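You operate a simulated robot arm through the tools that you are given. There is no shell and no other tool.

The job below is to be done with a simulated two-armed robot. You get a single attempt, and the scene is never put back.

## Task
Jar on the blender, lid on, blend at HIGH till frothy, switch off. Set down upright: blender jar.

The check looks at the end state, three seconds after you hand in, the way a careful person would. Anything else that was tipped, shoved, dropped, spilled or broken makes it a failure. Lids that push on must go on centred and level and be pressed home; caps that screw on are set level and turned clockwise until they are tight.

## Robot
Two 7-joint arms with fingered hands on one trunk that stands fixed in place. Base frame: the origin is at the foot of the trunk, x ahead of it, y to its left, z up; the work surface is at about z = 0.85. Readings come in m, degrees, newtons and seconds.
The left shoulder is at [0.021, 0.104, 1.51], the right one opposite. Each reaches about 0.686 m from its shoulder. Payload 2.4 kg a hand.
Tool frame (each hand has its own): the origin (TCP) lies between the finger pads and is the grasp point; the fingertips stand 0.017 m ahead of it; z points along the fingers, y is the line along which they close. The gripper opens to 0.088 m; its body begins 0.047 m behind the TCP. The gripper is a hand of 2 fingers: y runs from the thumb to the fingers, the wrist lies at [0, 0, -0.165] in the tool frame, and closing takes about 1.5 s.
Orientation is told as [roll, pitch, yaw] about the base's x, y, z axes, in that order, counted from this pose: with the fingers straight down and closing along the base's y, the tool's x points along the base's -x, its y along +y and its z along -z.

## Interface
- The arms move only by the tool step_arm. It takes "left_increments", "right_increments" or both (then of equal length, played together; a hand with none holds still); each is a list of rows, each a list of 3 entries, a list of its own where there are three numbers: the opening in per cent of the stroke, from 0 (shut) to 100 (fully open), then the shift along the tool's x, y, z in units of 40 mm (1.0 is 40 mm), then the turn, a rotation vector about the tool's x, y, z in units of 6 degrees (1.0 is 6 degrees). In form: [[jaw, [dx, dy, dz], [wx, wy, wz]], ...]. A call has 1 to 20 rows; each row shifts and turns the commanded pose from where the row before left it, along the tool's axes as they then stand. A call with a number of a shift or a turn outside -1 to 1 is refused whole. A row lasts 0.2 s, in which the tool goes at most 0.05 m and 8.6 degrees; a call with a longer step from one row to the next is refused whole, and so is a gripper value outside its range. Where a pose cannot be reached the arm comes as near as it can. A force on the tool above 40 N (or 10 N above the force at the start of the call, whichever is more), or a blocked arm, ends the call early, and 0.2 s more pass. The fingers move at their own pace (about 0.153 m/s each) and stop on an object; they squeeze with about 28 N. The grip force told is the motor's: it shows also when the fingers shut on nothing. Time passes only in rows, and 0.2 s behind the last, so rows that do not move let the fingers close. It gives the time, the measured TCP pose, the force on the tool (base axes), the opening and the grip force at its end, in the units of the frame above (readings bear some noise), with the torque about the TCP (base axes, N m) and any sound that the robot's microphone picked up, and new pictures: "show" is both (left out), scene, wrist or none (wrist: the cameras of the hands that moved).
- Cameras (640 x 400 px; columns grow to the right, rows downward): "scene" is now at [0.1043, -0.0399, 1.3896]; the picture's right is [-0.45, -0.89, 0.00], its down [-0.53, 0.27, -0.81] and it looks along [0.72, -0.36, -0.59] (base axes); focal length 318 px, centre (320, 200). "left" rides on the left gripper at [-0.05, 0.003, -0.064] in its tool frame; the picture's right is [-0.06, -1.00, 0.00], its down [0.78, -0.05, -0.62] and it looks along [0.62, -0.04, 0.79] (tool axes); focal length 275 px, centre (320, 200). "right" rides on the right gripper at [0.05, 0.003, -0.064] in its tool frame; the picture's right is [-0.06, 1.00, 0.00], its down [-0.78, -0.05, -0.62] and it looks along [-0.62, -0.04, 0.79] (tool axes); focal length 275 px, centre (320, 200). There is no depth. A picture from a camera that has moved, and an enlarged one, comes with that camera's place and axes in the base frame and with its lens.
- move_column(by): moves the trunk up (or, below 0, down) by that many m; the arms and the scene camera ride with it, the base frame stays. It gives what a move gives, with no picture.
- set_grasp(shape, hand): the hand has 2 fingers and takes this shape, open, in about a second: jaw (thumb against the fingers, like two jaws); tri (thumb and two fingers); tip (a fingertip pinch); poke (one finger out to press); point (the index stretched); flat (the hand flat); cup (the hand cupped); fist (a fist). The gripper value then closes the fingers along that shape, each until it touches; the sizes above hold for jaw. It gives what a move gives, with no picture.
- head_to(pan, tilt): turns the head with the scene camera to pan (to the left, within 60 degrees either way) and tilt (down, from -29 to 69), counted from straight ahead of the robot (the tilt from the chest, where the trunk bows). It gives what a move gives, and a new picture of the scene camera.
- inspect(camera, box): a new picture of the part [left, top, right, bottom] of that camera's present view, enlarged. No time passes.
- sign_off(): hands the job in; it is judged then, once.

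Places have to be worked out from the pictures, the camera data and where the tool is seen. Open the grippers and draw the arms clear of the work before you hand the job in, unless the task says otherwise.

The tools are called after ">>>" as a command line: name --argument value ..., lists and objects as JSON in quotes. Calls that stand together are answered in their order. step_arm: Moves the arms, as the interface text tells. Its arguments: {"type":"object","properties":{"left_increments":{"type":"array"},"right_increments":{"type":"array"},"show":{"type":"string","enum":["both","scene","wrist","none"]}},"required":[]} The other tools are called the same way: move_column (by) moves the trunk up or down; set_grasp (shape, hand) gives the hand a shape; head_to (pan, tilt) turns the head that bears the scene camera; inspect (camera, box) takes an enlarged picture of a part of a camera's view; sign_off () hands the job in.

At the start:

```text
time_s: 0.0
left_position: [0.3536, -0.0379, 1.1685]
left_tcp_rot: [0.0, 0.1, 0.0]
left_wrist_force: [-0.6, -0.3, 0.5]
left_wrist_torque: [-0.01, -0.02, 0.0]
left_opening: 0.088
left_finger_force: 0.0
left_shape: jaw
right_position: [0.2202, -0.3086, 1.2083]
right_tcp_rot: [0.1, 0.0, -0.1]
right_wrist_force: [0.8, 0.0, 0.4]
right_wrist_torque: [0.02, 0.01, 0.0]
right_opening: 0.088
right_finger_force: 0.0
right_shape: jaw
trunk travel left (down, up): [-0.739, 0.111]
head pan, tilt (commanded): [-26.8, 36.1]
```

scene: 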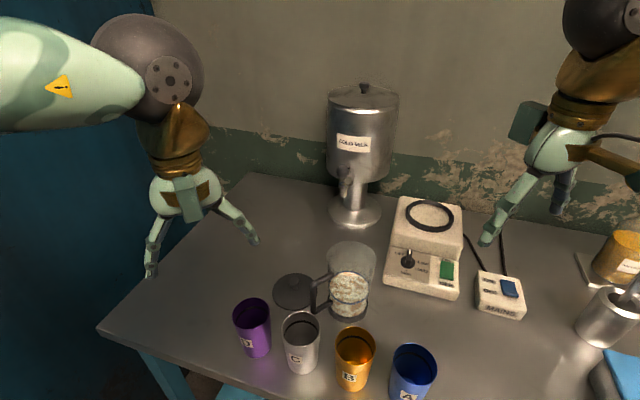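
right: 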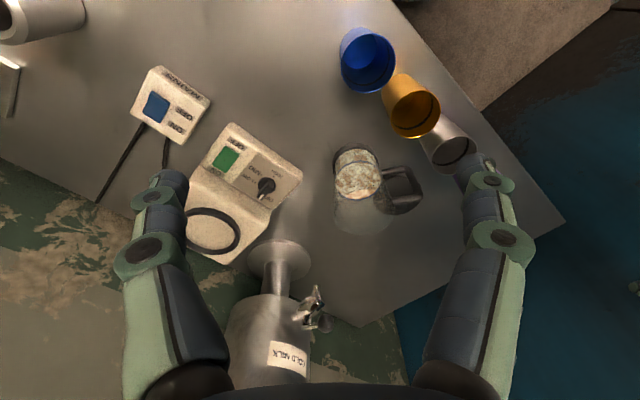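
left: 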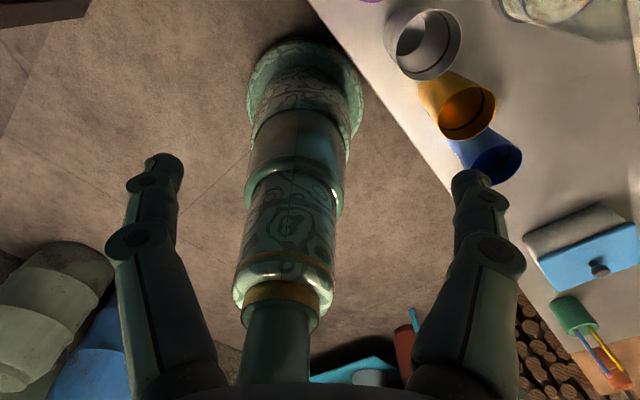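

The scene picture shows the jar with its contents left of the blender base, the lid lying near it, and a mains box with a blue switch. I look closer at the base and the jar before moving.

>>> inspect --camera "scene" --box '[370, 180, 540, 330]'

>>> inspect --camera "scene" --box '[220, 220, 400, 390]'

>>> inspect --camera "right" --box '[120, 50, 440, 270]'

```text
2.67 times, centred on (455, 255) of scene
camera zoom: at [0.1043, -0.0399, 1.3896], right [-0.45, -0.89, 0.0], down [-0.53, 0.27, -0.81], along [0.72, -0.36, -0.59], focal length 847 px, centre (-40, 53)
```

zoom: 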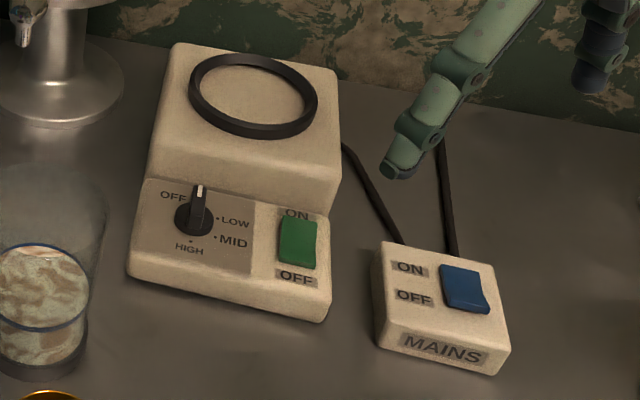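

```text
2.35 times, centred on (310, 305) of scene
camera zoom: at [0.1043, -0.0399, 1.3896], right [-0.45, -0.89, 0.0], down [-0.53, 0.27, -0.81], along [0.72, -0.36, -0.59], focal length 747 px, centre (344, -47)
```

zoom: 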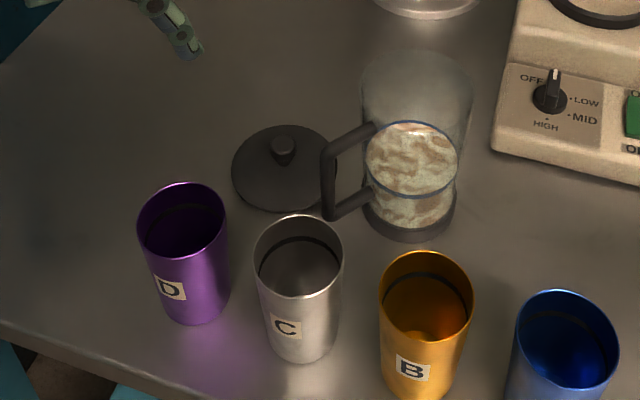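

```text
1.82 times, centred on (280, 160) of right
camera zoom: at [0.171, -0.3049, 1.2721], right [0.06, 1.0, 0.0], down [0.78, -0.05, 0.62], along [0.62, -0.04, -0.79], focal length 500 px, centre (393, 273)
```

zoom: 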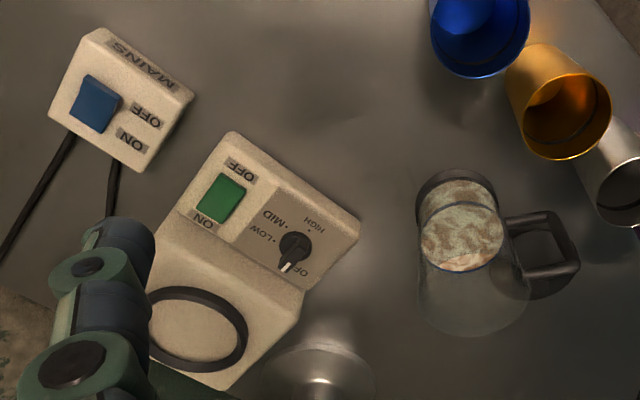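

I judge the jar to be at about [0.42, -0.26], its handle bar toward +y at about [0.41, -0.18], the lid at about [0.49, -0.18], and the blender's ring at about [0.48, -0.50, 0.955]. That is far from the shoulder, so I will lower the trunk. First I draw the left hand off to the left and raise both hands.

>>> step_arm --left_increments '[[100, [0.3, 1, 0], [0, 0, 0]], [100, [0.3, 1, 0], [0, 0, 0]], [100, [0.3, 1, 0], [0, 0, 0]], [100, [0.3, 1, 0], [0, 0, 0]], [100, [0.3, 1, 0], [0, 0, 0]], [100, [0, 0, -1], [0, 0, 0]], [100, [0, 0, -1], [0, 0, 0]], [100, [0, 0, -1], [0, 0, 0]], [100, [0, 0, -1], [0, 0, 0]]]' --right_increments '[[100, [0, 0, -1], [0, 0, 0]], [100, [0, 0, -1], [0, 0, 0]], [100, [0, 0, -1], [0, 0, 0]], [100, [0, 0, 0], [0, 0, 0]], [100, [0, 0, 0], [0, 0, 0]], [100, [0, 0, 0], [0, 0, 0]], [100, [0, 0, 0], [0, 0, 0]], [100, [0, 0, 0], [0, 0, 0]], [100, [0, 0, 0], [0, 0, 0]]]'

```text
time_s: 2.0
left_position: [0.2958, 0.1642, 1.3275]
left_tcp_rot: [0.0, -0.1, 0.0]
left_wrist_force: [0.0, 0.6, -0.1]
left_wrist_torque: [-0.01, 0.02, 0.01]
left_opening: 0.0881
left_finger_force: 0.1
left_shape: jaw
right_position: [0.2217, -0.3093, 1.3272]
right_tcp_rot: [0.0, -0.1, 0.0]
right_wrist_force: [-0.1, 0.7, -0.5]
right_wrist_torque: [-0.02, -0.01, 0.01]
right_opening: 0.0876
right_finger_force: 0.1
right_shape: jaw
trunk travel left (down, up): [-0.739, 0.111]
head pan, tilt (commanded): [-26.8, 36.1]
camera scene: at [0.1041, -0.0398, 1.3896], right [-0.45, -0.89, 0.0], down [-0.53, 0.27, -0.81], along [0.72, -0.36, -0.59], focal length 318 px, centre (320, 200)
camera right: at [0.1716, -0.3043, 1.3916], right [0.06, 1.0, 0.0], down [0.78, -0.05, 0.62], along [0.62, -0.04, -0.79], focal length 275 px, centre (320, 200)
camera left: at [0.3445, 0.1671, 1.3931], right [0.06, -1.0, 0.0], down [-0.78, -0.05, 0.62], along [-0.62, -0.04, -0.79], focal length 275 px, centre (320, 200)
```

scene: 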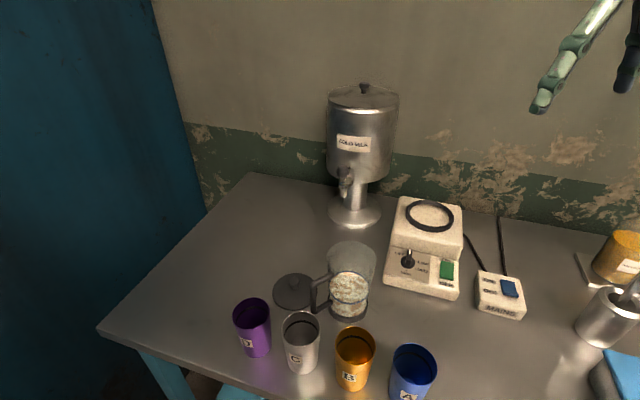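
right: 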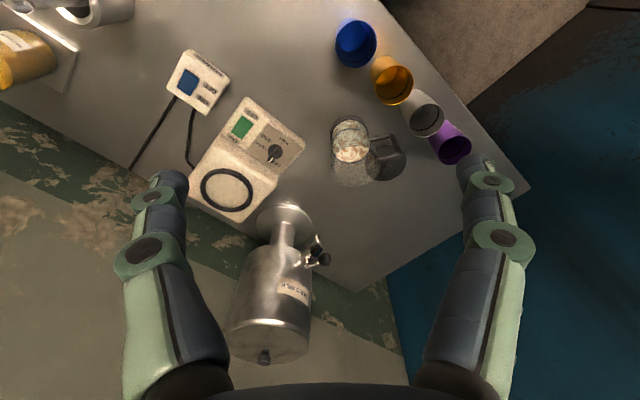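
left: 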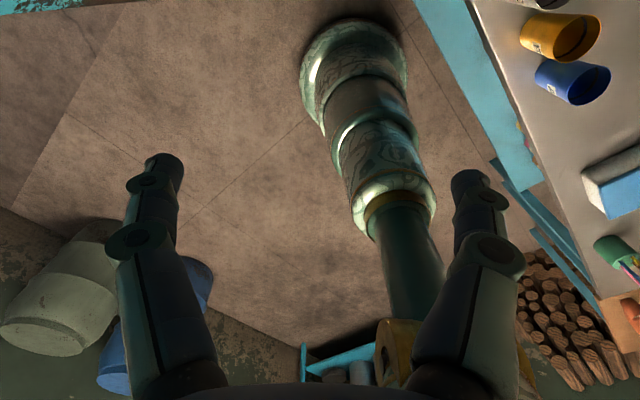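

The hands moved as commanded and the view is clear. I enlarge the control panel, mains box and jar from both cameras for exact positions.

>>> inspect --camera "scene" --box '[375, 190, 475, 305]'

>>> inspect --camera "scene" --box '[460, 255, 540, 330]'

>>> inspect --camera "right" --box '[160, 40, 320, 220]'

>>> inspect --camera "right" --box '[320, 80, 480, 200]'

>>> inspect --camera "scene" --box '[260, 230, 390, 330]'

```text
3.48 times, centred on (425, 248) of scene
camera zoom: at [0.1041, -0.0398, 1.3896], right [-0.45, -0.89, 0.0], down [-0.53, 0.27, -0.81], along [0.72, -0.36, -0.59], focal length 1105 px, centre (-45, 35)
```

zoom: 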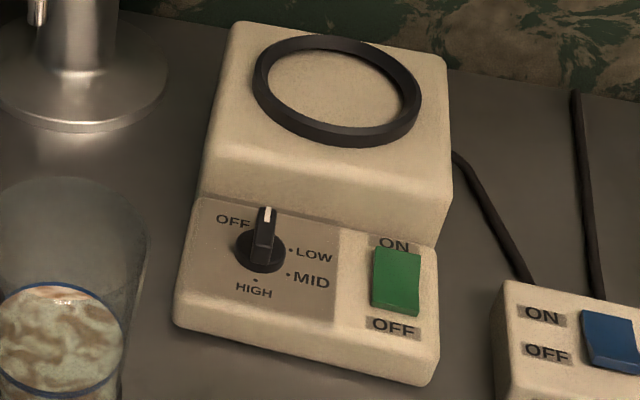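

```text
5.33 times, centred on (500, 292) of scene
camera zoom: at [0.1041, -0.0398, 1.3896], right [-0.45, -0.89, 0.0], down [-0.53, 0.27, -0.81], along [0.72, -0.36, -0.59], focal length 1694 px, centre (-640, -293)
```

zoom: 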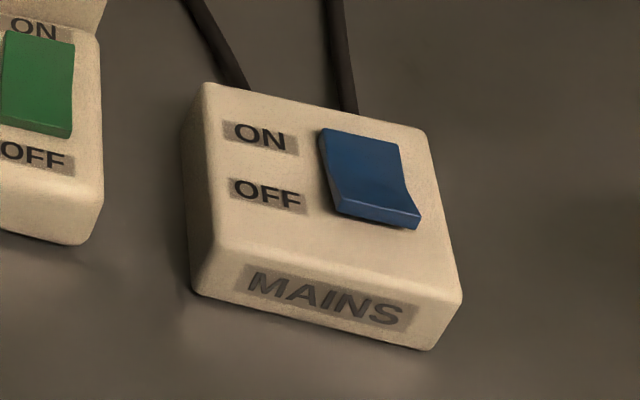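

```text
2.22 times, centred on (240, 130) of right
camera zoom: at [0.1716, -0.3043, 1.3916], right [0.06, 1.0, 0.0], down [0.78, -0.05, 0.62], along [0.62, -0.04, -0.79], focal length 612 px, centre (498, 356)
```

zoom: 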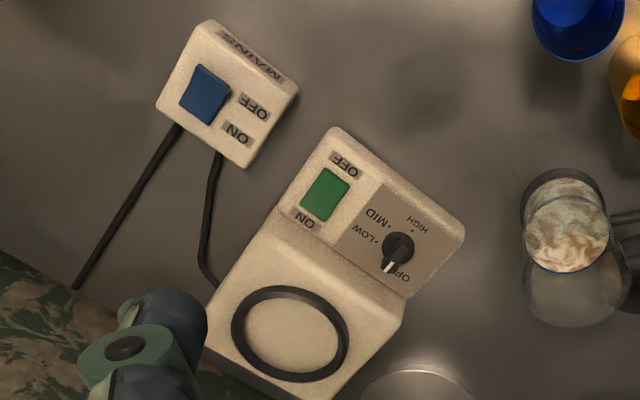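

```text
3.33 times, centred on (400, 140) of right
camera zoom: at [0.1716, -0.3043, 1.3916], right [0.06, 1.0, 0.0], down [0.78, -0.05, 0.62], along [0.62, -0.04, -0.79], focal length 918 px, centre (53, 400)
```

zoom: 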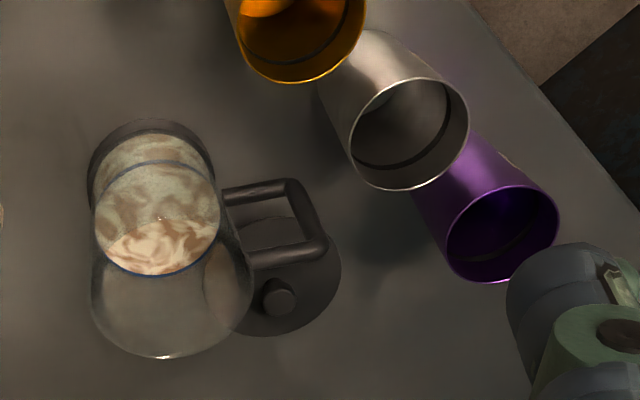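

```text
4.00 times, centred on (325, 280) of scene
camera zoom: at [0.1041, -0.0398, 1.3896], right [-0.45, -0.89, 0.0], down [-0.53, 0.27, -0.81], along [0.72, -0.36, -0.59], focal length 1270 px, centre (300, -120)
```

zoom: 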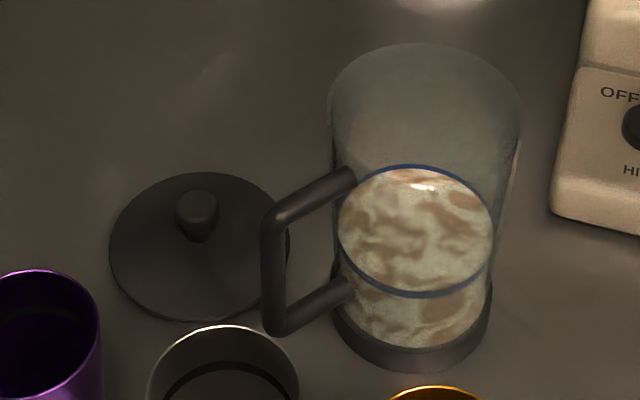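

The close-ups place the ring at about [0.496, -0.518, 0.933], lid at [0.493, -0.180] with its knob top near z 0.887, and jar axis at [0.422, -0.261] with handle bar at [0.411, -0.183]. These are better reached with lower shoulders, so I lower the trunk 0.2 m.

>>> move_column --by -0.2

```text
time_s: 4.2
left_position: [0.2937, 0.1616, 1.1286]
left_tcp_rot: [0.0, 0.0, 0.0]
left_wrist_force: [-0.1, -1.0, -0.1]
left_wrist_torque: [0.01, 0.0, -0.02]
left_opening: 0.088
left_finger_force: 0.0
left_shape: jaw
right_position: [0.221, -0.3087, 1.128]
right_tcp_rot: [0.0, 0.0, -0.1]
right_wrist_force: [-0.1, 0.2, 0.0]
right_wrist_torque: [-0.01, -0.04, -0.01]
right_opening: 0.0879
right_finger_force: 0.1
right_shape: jaw
trunk travel left (down, up): [-0.539, 0.311]
head pan, tilt (commanded): [-26.8, 36.1]
```

Trunk is down 0.2 m. I move the right hand toward the blender, staying high, so its wrist camera looks onto the panel and ring.

>>> step_arm --right_increments '[[100, [-0.6, -0.8, -0.2], [0, 0, 0]], [100, [-0.6, -0.8, -0.2], [0, 0, 0]], [100, [-0.6, -0.8, -0.2], [0, 0, 0]], [100, [-0.2, -0.4, 0], [0, 0, 0]], [100, [0, 0, 0], [0, 0, 0]]]'

```text
time_s: 5.4
left_position: [0.2951, 0.1626, 1.1282]
left_tcp_rot: [0.0, 0.0, 0.0]
left_wrist_force: [-0.6, 0.5, 0.0]
left_wrist_torque: [-0.02, -0.01, 0.04]
left_opening: 0.088
left_finger_force: 0.2
left_shape: jaw
right_position: [0.3013, -0.4204, 1.1528]
right_tcp_rot: [0.0, 0.1, -0.1]
right_wrist_force: [0.4, -0.1, 0.6]
right_wrist_torque: [0.01, -0.01, -0.01]
right_opening: 0.0877
right_finger_force: 0.1
right_shape: jaw
trunk travel left (down, up): [-0.539, 0.311]
head pan, tilt (commanded): [-26.8, 36.1]
camera scene: at [0.1054, -0.0398, 1.1892], right [-0.45, -0.89, 0.0], down [-0.53, 0.27, -0.81], along [0.72, -0.36, -0.59], focal length 318 px, centre (320, 200)
camera right: at [0.2528, -0.4169, 1.2161], right [0.06, 1.0, 0.0], down [0.78, -0.05, 0.62], along [0.62, -0.04, -0.79], focal length 275 px, centre (320, 200)
```

scene: 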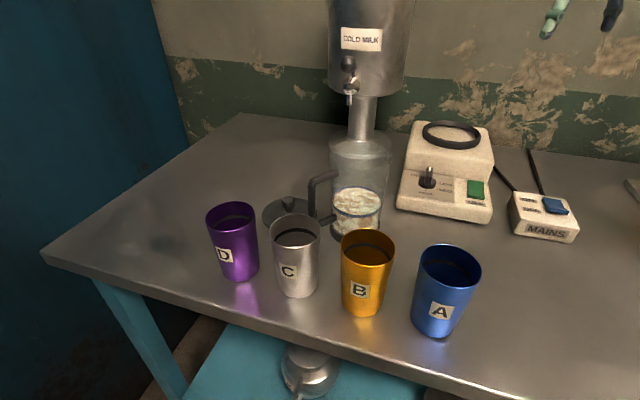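
right: 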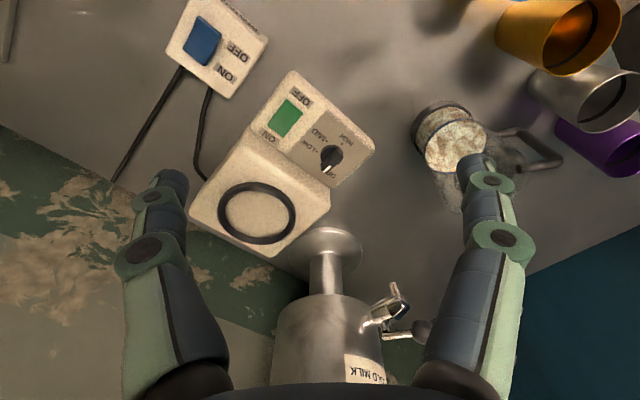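

>>> inspect --camera "right" --box '[160, 0, 400, 260]'

>>> inspect --camera "scene" --box '[390, 110, 590, 250]'

>>> inspect --camera "scene" --box '[405, 150, 505, 215]'

>>> inspect --camera "scene" --box '[500, 180, 590, 250]'

>>> inspect --camera "right" --box '[260, 60, 390, 200]'

```text
1.54 times, centred on (280, 130) of right
camera zoom: at [0.2528, -0.4169, 1.2161], right [0.06, 1.0, 0.0], down [0.78, -0.05, 0.62], along [0.62, -0.04, -0.79], focal length 424 px, centre (382, 308)
```

zoom: 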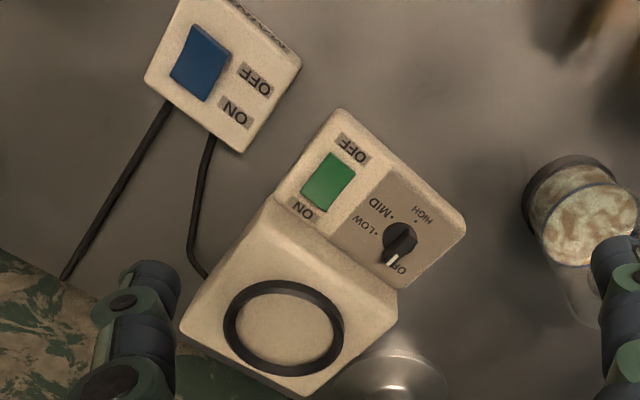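

```text
2.86 times, centred on (490, 180) of scene
camera zoom: at [0.1054, -0.0398, 1.1892], right [-0.45, -0.89, 0.0], down [-0.53, 0.27, -0.81], along [0.72, -0.36, -0.59], focal length 908 px, centre (-166, 257)
```

zoom: 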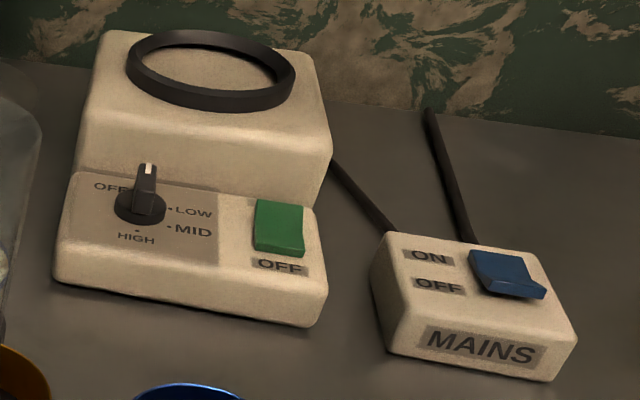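

```text
6.15 times, centred on (455, 182) of scene
camera zoom: at [0.1054, -0.0398, 1.1892], right [-0.45, -0.89, 0.0], down [-0.53, 0.27, -0.81], along [0.72, -0.36, -0.59], focal length 1955 px, centre (-511, 308)
```

zoom: 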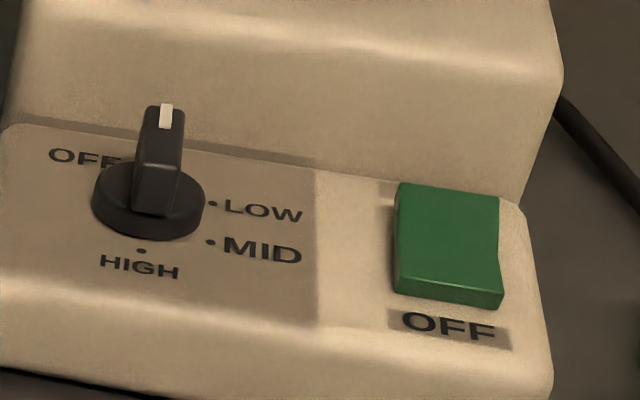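

```text
5.71 times, centred on (545, 215) of scene
camera zoom: at [0.1054, -0.0398, 1.1892], right [-0.45, -0.89, 0.0], down [-0.53, 0.27, -0.81], along [0.72, -0.36, -0.59], focal length 1815 px, centre (-966, 114)
```

zoom: 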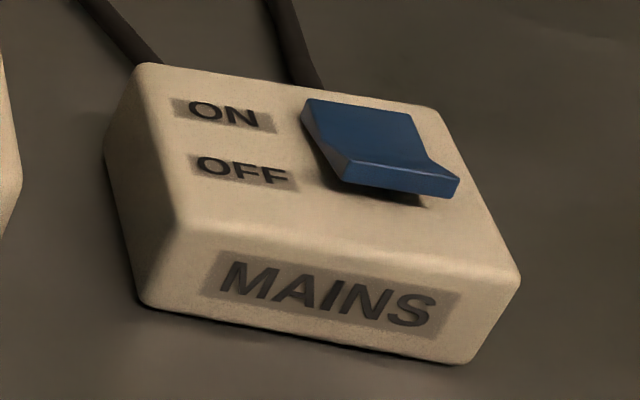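

```text
2.86 times, centred on (325, 130) of right
camera zoom: at [0.2528, -0.4169, 1.2161], right [0.06, 1.0, 0.0], down [0.78, -0.05, 0.62], along [0.62, -0.04, -0.79], focal length 786 px, centre (306, 400)
```

zoom: 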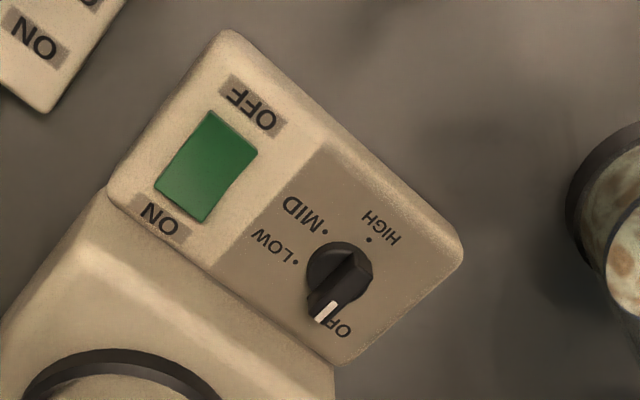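

Reading the switches: the blue MAINS rocker is down at its ON end (mains on), the green one stands up at ON (so it is OFF), and the dial's white tip points to OFF, with LOW, MID and HIGH following clockwise. I'll put the lid on first, so nothing can spill on the way. Next I move the right hand over toward the lid at [0.493, -0.18] for a close look.

>>> step_arm --right_increments '[[100, [-0.3, 0.85, 0], [0, 0, 0]], [100, [-0.3, 0.85, 0], [0, 0, 0]], [100, [-0.3, 0.85, 0], [0, 0, 0]], [100, [-0.3, 0.85, 0.2], [0, 0, 0]], [100, [-0.3, 0.85, 0.3], [0, 0, 0]], [100, [-0.3, 0.85, 0.3], [0, 0, 0]], [100, [-0.3, 0.85, 0.4], [0, 0, 0]], [100, [0, 0, 0], [0, 0, 0]]]'

```text
time_s: 7.2
left_position: [0.2938, 0.1619, 1.1275]
left_tcp_rot: [0.0, 0.0, 0.0]
left_wrist_force: [-0.4, 0.0, -0.5]
left_wrist_torque: [0.02, -0.03, 0.03]
left_opening: 0.0877
left_finger_force: 0.0
left_shape: jaw
right_position: [0.3857, -0.1815, 1.1029]
right_tcp_rot: [-0.1, 0.0, -0.1]
right_wrist_force: [-0.8, -0.4, 0.2]
right_wrist_torque: [0.0, 0.04, -0.01]
right_opening: 0.0878
right_finger_force: 0.0
right_shape: jaw
trunk travel left (down, up): [-0.539, 0.311]
head pan, tilt (commanded): [-26.8, 36.1]
camera scene: at [0.1054, -0.0398, 1.1892], right [-0.45, -0.89, 0.0], down [-0.53, 0.27, -0.81], along [0.72, -0.36, -0.59], focal length 318 px, centre (320, 200)
camera right: at [0.3364, -0.178, 1.1677], right [0.06, 1.0, 0.0], down [0.78, -0.05, 0.62], along [0.62, -0.04, -0.79], focal length 275 px, centre (320, 200)
```

scene: 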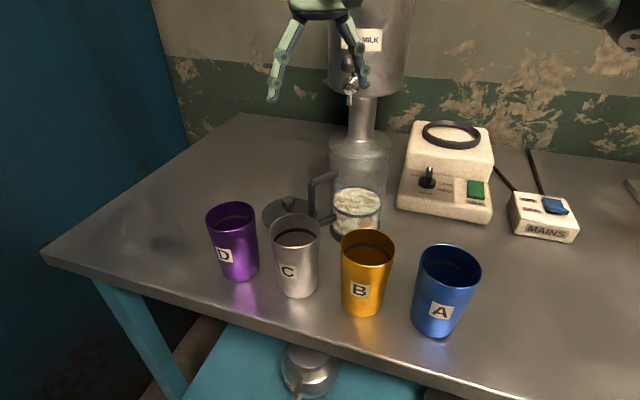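
right: 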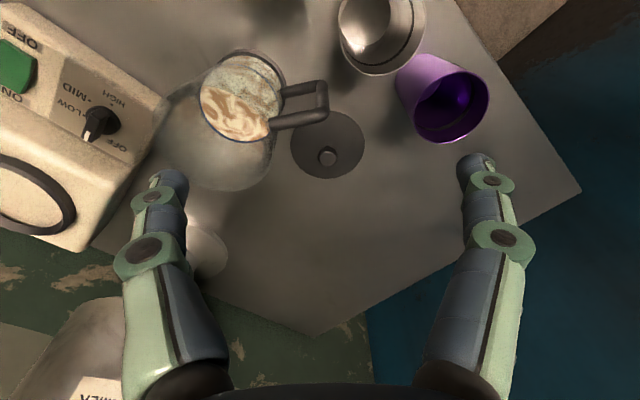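

The wrist view confirms the lid at [0.493, -0.179] with the knob's top at about z 0.887. I go over the knob with the fingers half closed (to keep clear of the jar) and come down to z 1.0.

>>> step_arm --right_increments '[[50, [-0.9, 0, 0], [0, 0, 0]], [50, [-0.9, 0.03, 0], [0, 0, 0]], [50, [-0.88, 0.03, 0.4], [0, 0, 0]], [50, [0, 0, 0.7], [0, 0, 0]], [50, [0, 0, 0.7], [0, 0, 0]], [50, [0, 0, 0.7], [0, 0, 0]], [50, [0, 0, 0], [0, 0, 0]]]'

```text
time_s: 8.8
left_position: [0.294, 0.1603, 1.1285]
left_tcp_rot: [0.0, 0.0, -0.1]
left_wrist_force: [-0.5, -0.8, -0.4]
left_wrist_torque: [-0.02, 0.0, 0.02]
left_opening: 0.0879
left_finger_force: 0.1
left_shape: jaw
right_position: [0.4932, -0.1825, 1.0038]
right_tcp_rot: [0.0, 0.0, -0.1]
right_wrist_force: [0.2, 0.3, 0.2]
right_wrist_torque: [-0.02, -0.01, -0.01]
right_opening: 0.0446
right_finger_force: 0.0
right_shape: jaw
trunk travel left (down, up): [-0.539, 0.311]
head pan, tilt (commanded): [-26.8, 36.1]
camera scene: at [0.1055, -0.0397, 1.1892], right [-0.45, -0.89, 0.0], down [-0.53, 0.27, -0.81], along [0.72, -0.36, -0.59], focal length 318 px, centre (320, 200)
camera right: at [0.4436, -0.1779, 1.0677], right [0.06, 1.0, 0.0], down [0.78, -0.05, 0.62], along [0.62, -0.04, -0.79], focal length 275 px, centre (320, 200)
```

scene: 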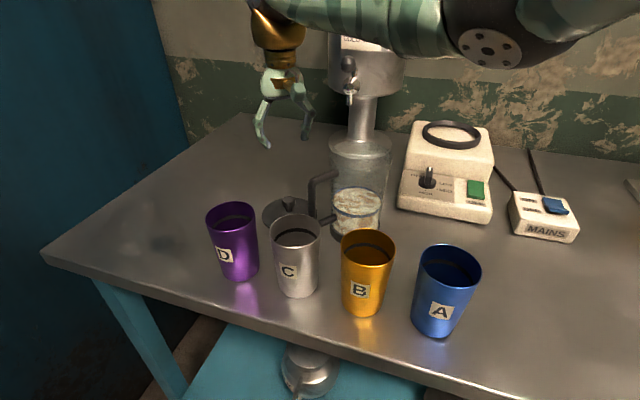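
right: 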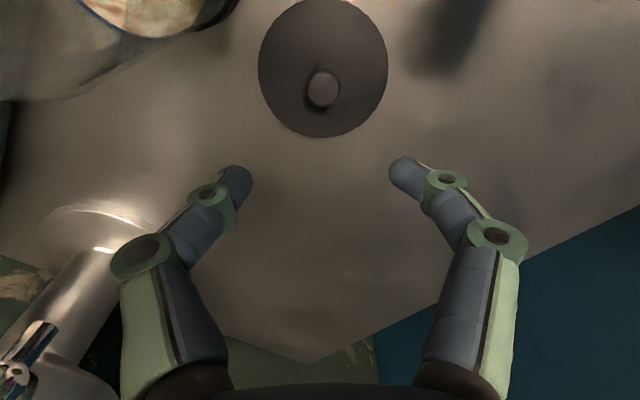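

The fingers are over the knob, which I read at about [0.494, -0.179], 3 mm toward +y of the tool. I correct this and come down to z 0.91, stopping to look before going to grasp height.

>>> step_arm --right_increments '[[50, [0, 0.08, 0.6], [0, 0, 0]], [50, [0, 0, 0.6], [0, 0, 0]], [50, [0, 0, 0.6], [0, 0, 0]], [50, [0, 0, 0.5], [0, 0, 0]], [50, [0, 0, 0], [0, 0, 0]]]'

```text
time_s: 10.0
left_position: [0.2952, 0.1619, 1.1285]
left_tcp_rot: [0.0, 0.0, 0.0]
left_wrist_force: [0.5, 0.1, -0.9]
left_wrist_torque: [0.0, 0.06, -0.01]
left_opening: 0.0878
left_finger_force: 0.0
left_shape: jaw
right_position: [0.493, -0.1772, 0.9122]
right_tcp_rot: [0.0, 0.0, 0.0]
right_wrist_force: [-0.7, -0.2, 0.0]
right_wrist_torque: [-0.03, -0.03, 0.03]
right_opening: 0.0442
right_finger_force: 0.0
right_shape: jaw
trunk travel left (down, up): [-0.539, 0.311]
head pan, tilt (commanded): [-26.8, 36.1]
camera scene: at [0.1055, -0.0398, 1.1892], right [-0.45, -0.89, 0.0], down [-0.53, 0.27, -0.81], along [0.72, -0.36, -0.59], focal length 318 px, centre (320, 200)
camera right: at [0.443, -0.1741, 0.9767], right [0.06, 1.0, 0.0], down [0.78, -0.05, 0.62], along [0.62, -0.04, -0.79], focal length 275 px, centre (320, 200)
```

scene: 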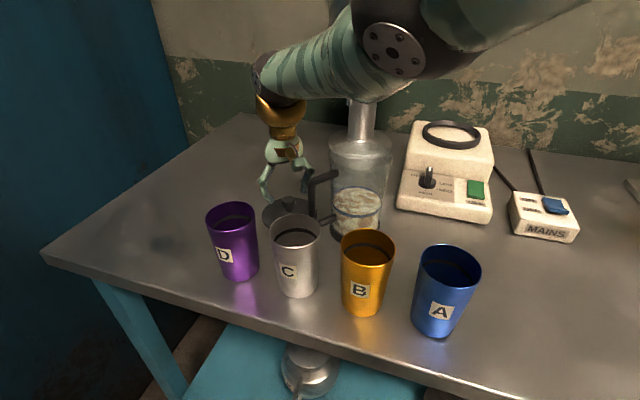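
right: 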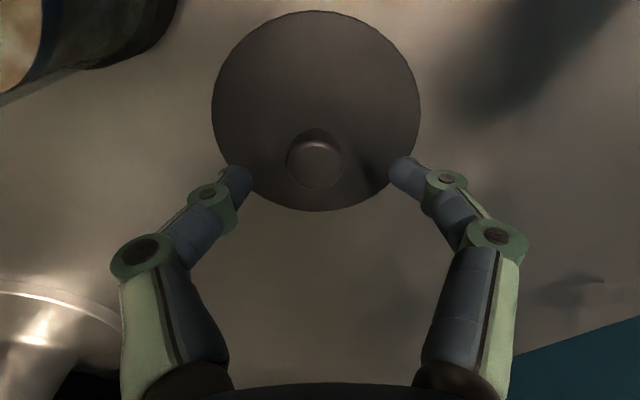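

The knob is centred between the fingers to within about 2 mm. I lower to z 0.890, nudge 2 mm toward -y, and close the fingers on the knob.

>>> step_arm --right_increments '[[50, [-0.02, -0.05, 0.3], [0, 0, 0]], [50, [0, 0, 0.25], [0, 0, 0]], [50, [0, 0, 0], [0, 0, 0]], [0, [0, 0, 0], [0, 0, 0]], [0, [0, 0, 0], [0, 0, 0]], [0, [0, 0, 0], [0, 0, 0]], [0, [0, 0, 0], [0, 0, 0]], [0, [0, 0, 0], [0, 0, 0]], [0, [0, 0, 0], [0, 0, 0]], [0, [0, 0, 0], [0, 0, 0]], [0, [0, 0, 0], [0, 0, 0]]]'

```text
time_s: 12.4
left_position: [0.2947, 0.1616, 1.1276]
left_tcp_rot: [0.0, 0.1, 0.0]
left_wrist_force: [-1.1, -0.1, -0.3]
left_wrist_torque: [0.01, 0.0, 0.03]
left_opening: 0.0879
left_finger_force: 0.0
left_shape: jaw
right_position: [0.4815, -0.1799, 0.8933]
right_tcp_rot: [-0.1, 0.0, -0.1]
right_wrist_force: [-0.3, 0.1, 0.3]
right_wrist_torque: [-0.02, -0.04, 0.0]
right_opening: 0.0
right_finger_force: 27.9
right_shape: jaw
right hand out of reach, approached as far as the arm can: row 1, 2
trunk travel left (down, up): [-0.539, 0.311]
head pan, tilt (commanded): [-26.8, 36.1]
camera scene: at [0.1055, -0.0397, 1.1892], right [-0.45, -0.89, 0.0], down [-0.53, 0.27, -0.81], along [0.72, -0.36, -0.59], focal length 318 px, centre (320, 200)
camera right: at [0.4325, -0.1754, 0.9579], right [0.06, 1.0, 0.0], down [0.78, -0.05, 0.62], along [0.62, -0.04, -0.79], focal length 275 px, centre (320, 200)
```

scene: 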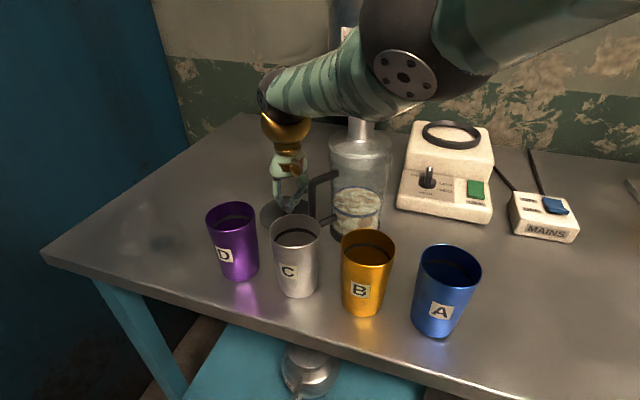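
right: 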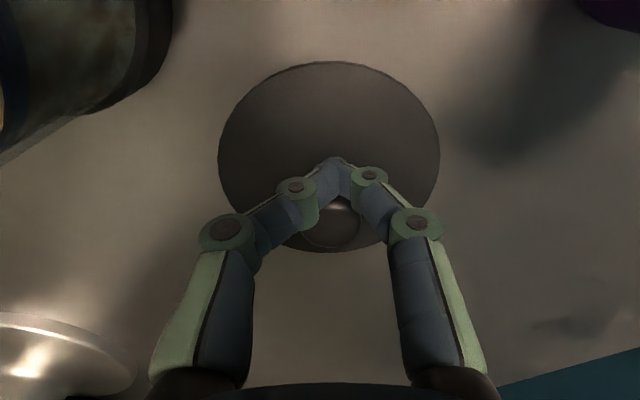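

The arm ran out of reach and slid back to x 0.4815, so the fingers shut in front of the knob instead of on it. I open again, rise, and then lower the trunk so the arm can reach properly.

>>> step_arm --right_increments '[[50, [0, 0, 0], [0, 0, 0]], [50, [0, 0, 0], [0, 0, 0]], [50, [0, 0, 0], [0, 0, 0]], [50, [0, 0, -0.7], [0, 0, 0]], [50, [0, 0, -0.9], [0, 0, 0]], [50, [0, 0, -0.9], [0, 0, 0]], [50, [0, 0, 0], [0, 0, 0]]]'

>>> move_column --by -0.06

>>> head_to --pan -26.8 --tilt 36.1

>>> inspect --camera "right" --box '[0, 0, 640, 400]'

```text
time_s: 14.0
left_position: [0.2948, 0.1612, 1.1276]
left_tcp_rot: [0.0, 0.0, 0.0]
left_wrist_force: [-1.0, 0.1, -0.6]
left_wrist_torque: [0.0, 0.0, 0.01]
left_opening: 0.0879
left_finger_force: 0.0
left_shape: jaw
right_position: [0.4801, -0.1813, 0.9932]
right_tcp_rot: [-0.1, 0.0, -0.1]
right_wrist_force: [-0.3, -0.2, -0.3]
right_wrist_torque: [0.02, 0.01, -0.01]
right_opening: 0.0436
right_finger_force: 0.0
right_shape: jaw
trunk travel left (down, up): [-0.539, 0.311]
head pan, tilt (commanded): [-26.8, 36.1]
camera scene: at [0.1055, -0.0397, 1.1892], right [-0.45, -0.89, 0.0], down [-0.53, 0.27, -0.81], along [0.72, -0.36, -0.59], focal length 318 px, centre (320, 200)
camera right: at [0.4311, -0.1769, 1.0579], right [0.06, 1.0, 0.0], down [0.78, -0.05, 0.62], along [0.62, -0.04, -0.79], focal length 275 px, centre (320, 200)
```

scene: 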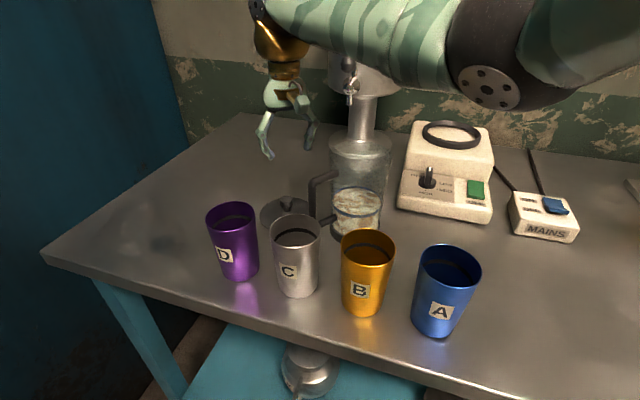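
right: 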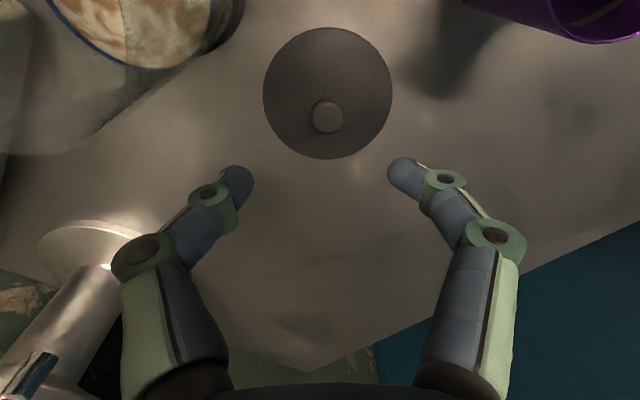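

```text
time_s: 15.0
left_position: [0.2945, 0.1615, 1.0683]
left_tcp_rot: [0.0, 0.0, -0.1]
left_wrist_force: [-0.4, -0.6, 0.4]
left_wrist_torque: [-0.03, 0.0, 0.0]
left_opening: 0.0878
left_finger_force: 0.1
left_shape: jaw
right_position: [0.4819, -0.1796, 0.9329]
right_tcp_rot: [0.0, -0.1, -0.1]
right_wrist_force: [-0.1, 0.3, 0.4]
right_wrist_torque: [0.0, 0.04, -0.01]
right_opening: 0.0437
right_finger_force: 0.1
right_shape: jaw
trunk travel left (down, up): [-0.479, 0.371]
head pan, tilt (commanded): [-26.8, 36.1]
```

```text
time_s: 15.6
left_position: [0.296, 0.1615, 1.0671]
left_tcp_rot: [-0.1, -0.1, 0.0]
left_wrist_force: [0.7, 0.3, 0.4]
left_wrist_torque: [-0.02, -0.01, 0.0]
left_opening: 0.0879
left_finger_force: 0.1
left_shape: jaw
right_position: [0.482, -0.1789, 0.9334]
right_tcp_rot: [-0.1, -0.1, -0.1]
right_wrist_force: [1.2, 0.6, 0.1]
right_wrist_torque: [0.0, 0.01, 0.02]
right_opening: 0.0437
right_finger_force: 0.0
right_shape: jaw
trunk travel left (down, up): [-0.479, 0.371]
head pan, tilt (commanded): [-26.8, 36.1]
camera scene: at [0.1064, -0.0397, 1.1289], right [-0.45, -0.89, 0.0], down [-0.53, 0.27, -0.81], along [0.72, -0.36, -0.59], focal length 318 px, centre (320, 200)
```

scene: 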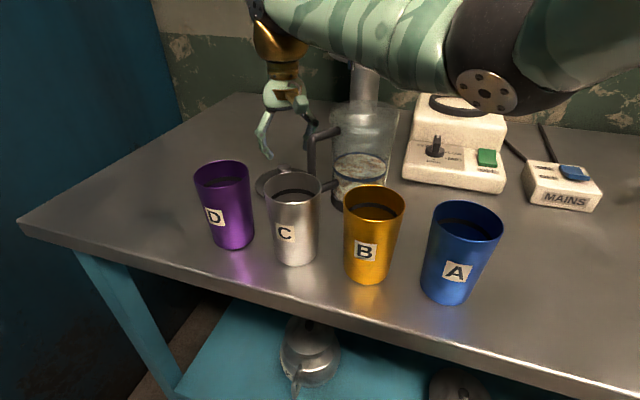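

```text
1.00 times, centred on (320, 200) of right (not enlarged: the box is as wide or as high as the picture)
camera zoom: at [0.4323, -0.1758, 0.9976], right [0.06, 1.0, 0.0], down [0.78, -0.05, 0.62], along [0.62, -0.04, -0.79], focal length 275 px, centre (320, 200)
```

zoom: 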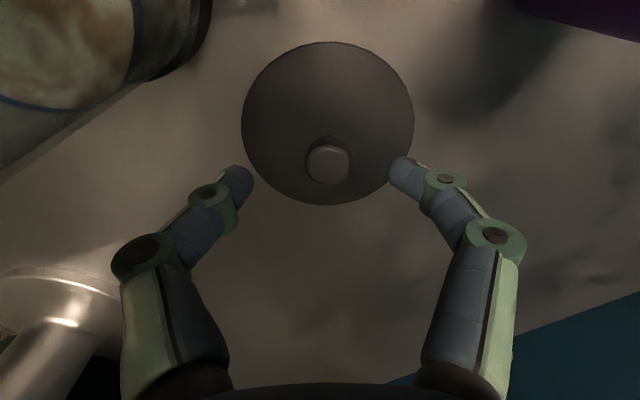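

Trunk lowered; the lid reads about [0.495, -0.176] with its knob 13 mm ahead of the tool. I centre over it and lower to z 0.890 with the fingers half open, checking that the pose is really reached before closing.

>>> step_arm --right_increments '[[50, [-0.33, 0.07, 0], [0, 0, 0]], [50, [0, 0, 0.5], [0, 0, 0]], [50, [0, 0, 0.55], [0, 0, 0]], [50, [0, 0, 0], [0, 0, 0]], [50, [0, 0, 0], [0, 0, 0]]]'

```text
time_s: 16.8
left_position: [0.2956, 0.1607, 1.0679]
left_tcp_rot: [-0.1, 0.1, 0.0]
left_wrist_force: [1.0, -0.2, -0.3]
left_wrist_torque: [0.0, 0.03, -0.02]
left_opening: 0.088
left_finger_force: 0.1
left_shape: jaw
right_position: [0.4952, -0.1762, 0.8919]
right_tcp_rot: [0.0, -0.1, -0.1]
right_wrist_force: [0.7, 1.2, 0.4]
right_wrist_torque: [-0.04, 0.0, 0.0]
right_opening: 0.0437
right_finger_force: 0.1
right_shape: jaw
trunk travel left (down, up): [-0.479, 0.371]
head pan, tilt (commanded): [-26.8, 36.1]
camera scene: at [0.1064, -0.0397, 1.1289], right [-0.45, -0.89, 0.0], down [-0.53, 0.27, -0.81], along [0.72, -0.36, -0.59], focal length 318 px, centre (320, 200)
camera right: at [0.4456, -0.1729, 0.9559], right [0.06, 1.0, 0.0], down [0.78, -0.05, 0.62], along [0.62, -0.04, -0.79], focal length 275 px, centre (320, 200)
```

scene: 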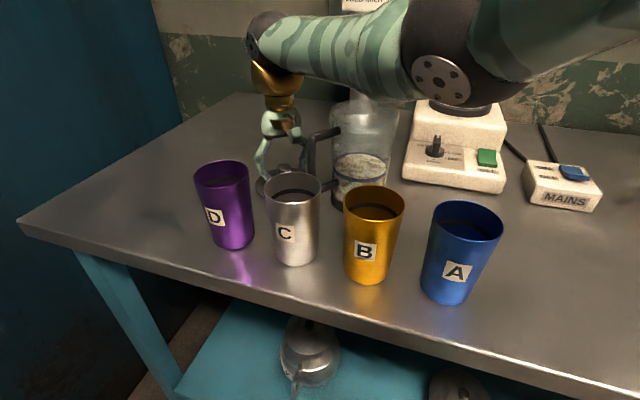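
right: 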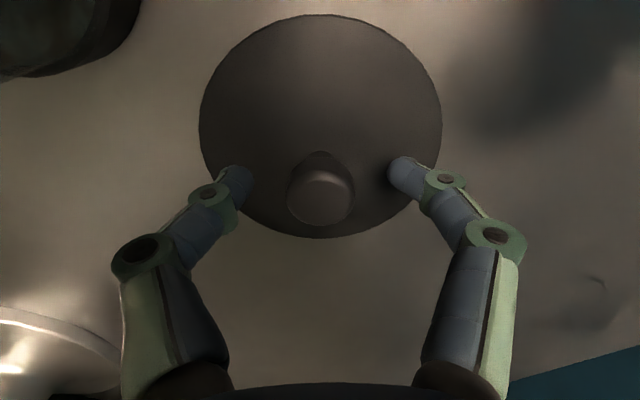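

The knob's top sits right at the tool centre in the wrist view. I go 3 mm deeper and close the fingers on the knob.

>>> step_arm --right_increments '[[50, [0, 0, 0.08], [0, 0, 0]], [0, [0, 0, 0], [0, 0, 0]], [0, [0, 0, 0], [0, 0, 0]], [0, [0, 0, 0], [0, 0, 0]], [0, [0, 0, 0], [0, 0, 0]], [0, [0, 0, 0], [0, 0, 0]], [0, [0, 0, 0], [0, 0, 0]], [0, [0, 0, 0], [0, 0, 0]]]' --show "wrist"

```text
time_s: 18.6
left_position: [0.2954, 0.1617, 1.0674]
left_tcp_rot: [0.1, 0.0, 0.0]
left_wrist_force: [0.7, -0.4, -0.4]
left_wrist_torque: [0.02, 0.01, -0.01]
left_opening: 0.0879
left_finger_force: 0.1
left_shape: jaw
right_position: [0.495, -0.178, 0.8884]
right_tcp_rot: [0.0, 0.0, -0.1]
right_wrist_force: [0.5, -0.4, -0.5]
right_wrist_torque: [0.0, 0.03, -0.04]
right_opening: 0.0093
right_finger_force: 27.5
right_shape: jaw
trunk travel left (down, up): [-0.479, 0.371]
head pan, tilt (commanded): [-26.8, 36.1]
camera right: at [0.4456, -0.1728, 0.9526], right [0.06, 1.0, 0.0], down [0.78, -0.05, 0.62], along [0.62, -0.04, -0.79], focal length 275 px, centre (320, 200)
```

right: 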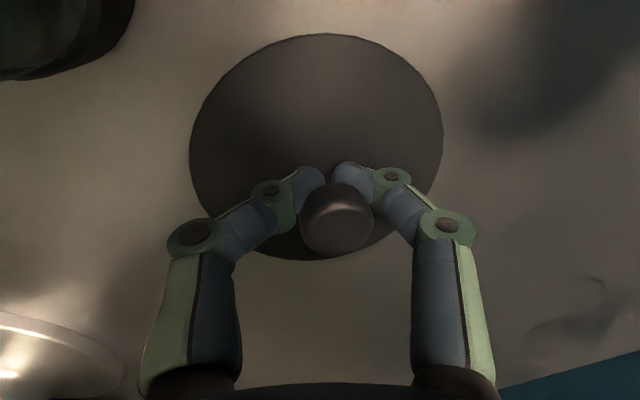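

The fingers stopped at 9 mm but the lid slid about 7 mm forward while they closed, so the hold is off-centre. I look closer before regrasping.

>>> inspect --camera "right" --box '[240, 120, 440, 270]'

>>> inspect --camera "scene" --box '[230, 80, 350, 210]'

```text
2.67 times, centred on (340, 195) of right
camera zoom: at [0.4456, -0.1728, 0.9526], right [0.06, 1.0, 0.0], down [0.78, -0.05, 0.62], along [0.62, -0.04, -0.79], focal length 734 px, centre (267, 213)
```

zoom: 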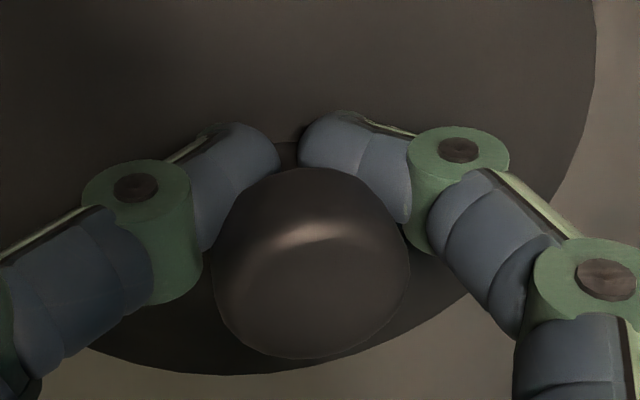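

```text
3.08 times, centred on (290, 145) of scene
camera zoom: at [0.1065, -0.0397, 1.1289], right [-0.45, -0.89, 0.0], down [-0.53, 0.27, -0.81], along [0.72, -0.36, -0.59], focal length 977 px, centre (412, 369)
```

zoom: 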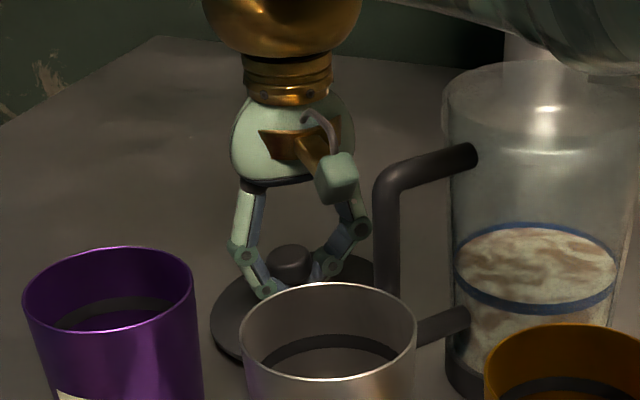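

The fingers hold only the near underside of the knob, whose centre I now judge to be at about [0.503, -0.172]. I open, shift 7.5 mm forward and 4 mm toward +y, and look before closing again.

>>> step_arm --right_increments '[[45, [0, 0, 0], [0, 0, 0]], [45, [0, 0, 0], [0, 0, 0]], [45, [0, 0, -0.05], [0, 0, 0]], [45, [-0.19, 0.1, 0], [0, 0, 0]], [45, [0, 0, 0], [0, 0, 0]], [45, [0, 0, 0], [0, 0, 0]]]' --show "wrist"

>>> inspect --camera "right" --box '[160, 0, 480, 260]'

```text
time_s: 20.0
left_position: [0.2943, 0.1615, 1.0684]
left_tcp_rot: [0.0, -0.1, -0.1]
left_wrist_force: [-0.7, 0.3, -0.5]
left_wrist_torque: [-0.03, -0.01, -0.01]
left_opening: 0.088
left_finger_force: 0.1
left_shape: jaw
right_position: [0.5038, -0.173, 0.8899]
right_tcp_rot: [0.1, 0.1, -0.1]
right_wrist_force: [0.1, -0.6, 0.4]
right_wrist_torque: [-0.02, -0.06, -0.01]
right_opening: 0.0394
right_finger_force: 0.1
right_shape: jaw
trunk travel left (down, up): [-0.479, 0.371]
head pan, tilt (commanded): [-26.8, 36.1]
camera right: at [0.4534, -0.1689, 0.9546], right [0.06, 1.0, 0.0], down [0.78, -0.05, 0.62], along [0.62, -0.04, -0.79], focal length 275 px, centre (320, 200)
```

right: 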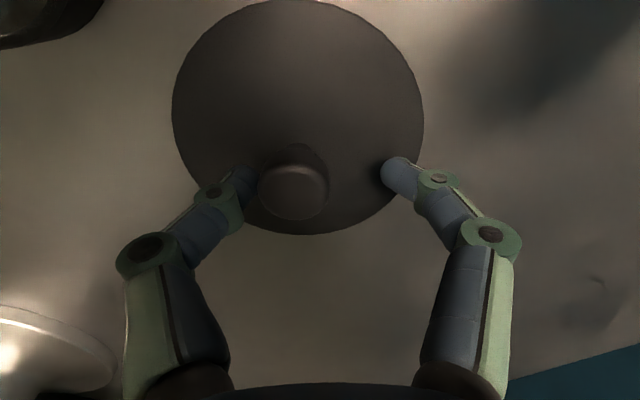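

```text
1.54 times, centred on (320, 130) of right
camera zoom: at [0.4534, -0.1689, 0.9546], right [0.06, 1.0, 0.0], down [0.78, -0.05, 0.62], along [0.62, -0.04, -0.79], focal length 424 px, centre (320, 308)
```

zoom: 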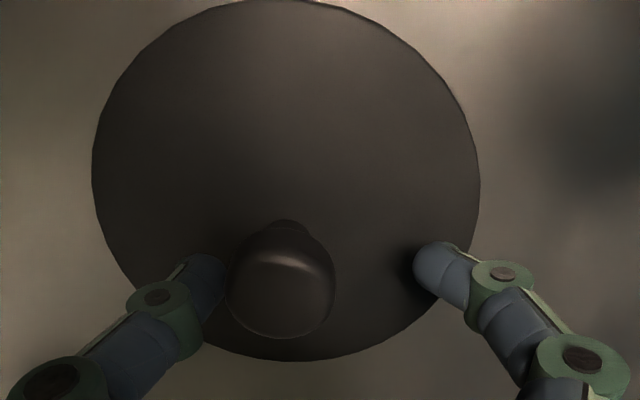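

The lid got dragged back a little in y on opening; it now reads [0.503, -0.180], so x is aligned and y is 8 mm off. I shift 8 mm toward -y and check the view again.

>>> step_arm --right_increments '[[50, [0, -0.2, 0], [0, 0, 0]], [50, [0, 0, 0.03], [0, 0, 0]], [50, [0, 0, 0], [0, 0, 0]]]' --show "wrist"

>>> inspect --camera "right" --box '[200, 100, 440, 260]'

```text
time_s: 20.8
left_position: [0.2943, 0.1611, 1.0678]
left_tcp_rot: [0.0, 0.0, 0.0]
left_wrist_force: [-0.4, -0.8, 0.4]
left_wrist_torque: [0.02, 0.02, -0.01]
left_opening: 0.0878
left_finger_force: 0.1
left_shape: jaw
right_position: [0.5024, -0.18, 0.888]
right_tcp_rot: [0.0, 0.0, -0.2]
right_wrist_force: [0.1, -0.6, 0.5]
right_wrist_torque: [0.01, -0.01, 0.02]
right_opening: 0.0435
right_finger_force: 0.0
right_shape: jaw
trunk travel left (down, up): [-0.479, 0.371]
head pan, tilt (commanded): [-26.8, 36.1]
camera right: at [0.453, -0.1769, 0.9528], right [0.06, 1.0, 0.0], down [0.78, -0.05, 0.62], along [0.62, -0.04, -0.79], focal length 275 px, centre (320, 200)
```

right: 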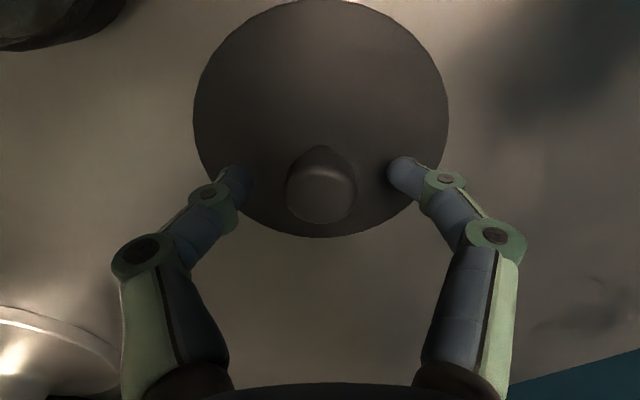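

```text
2.50 times, centred on (320, 180) of right
camera zoom: at [0.453, -0.1769, 0.9528], right [0.06, 1.0, 0.0], down [0.78, -0.05, 0.62], along [0.62, -0.04, -0.79], focal length 688 px, centre (320, 250)
```

zoom: 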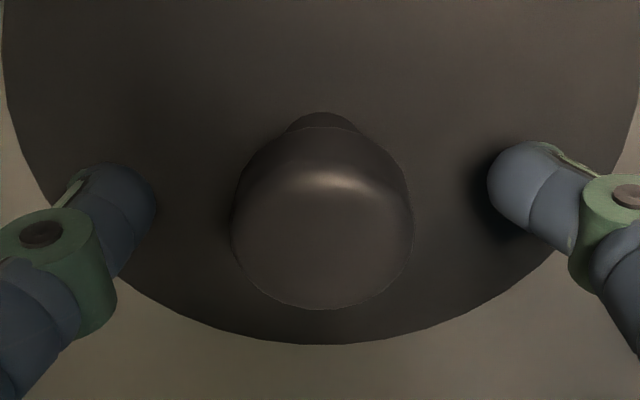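

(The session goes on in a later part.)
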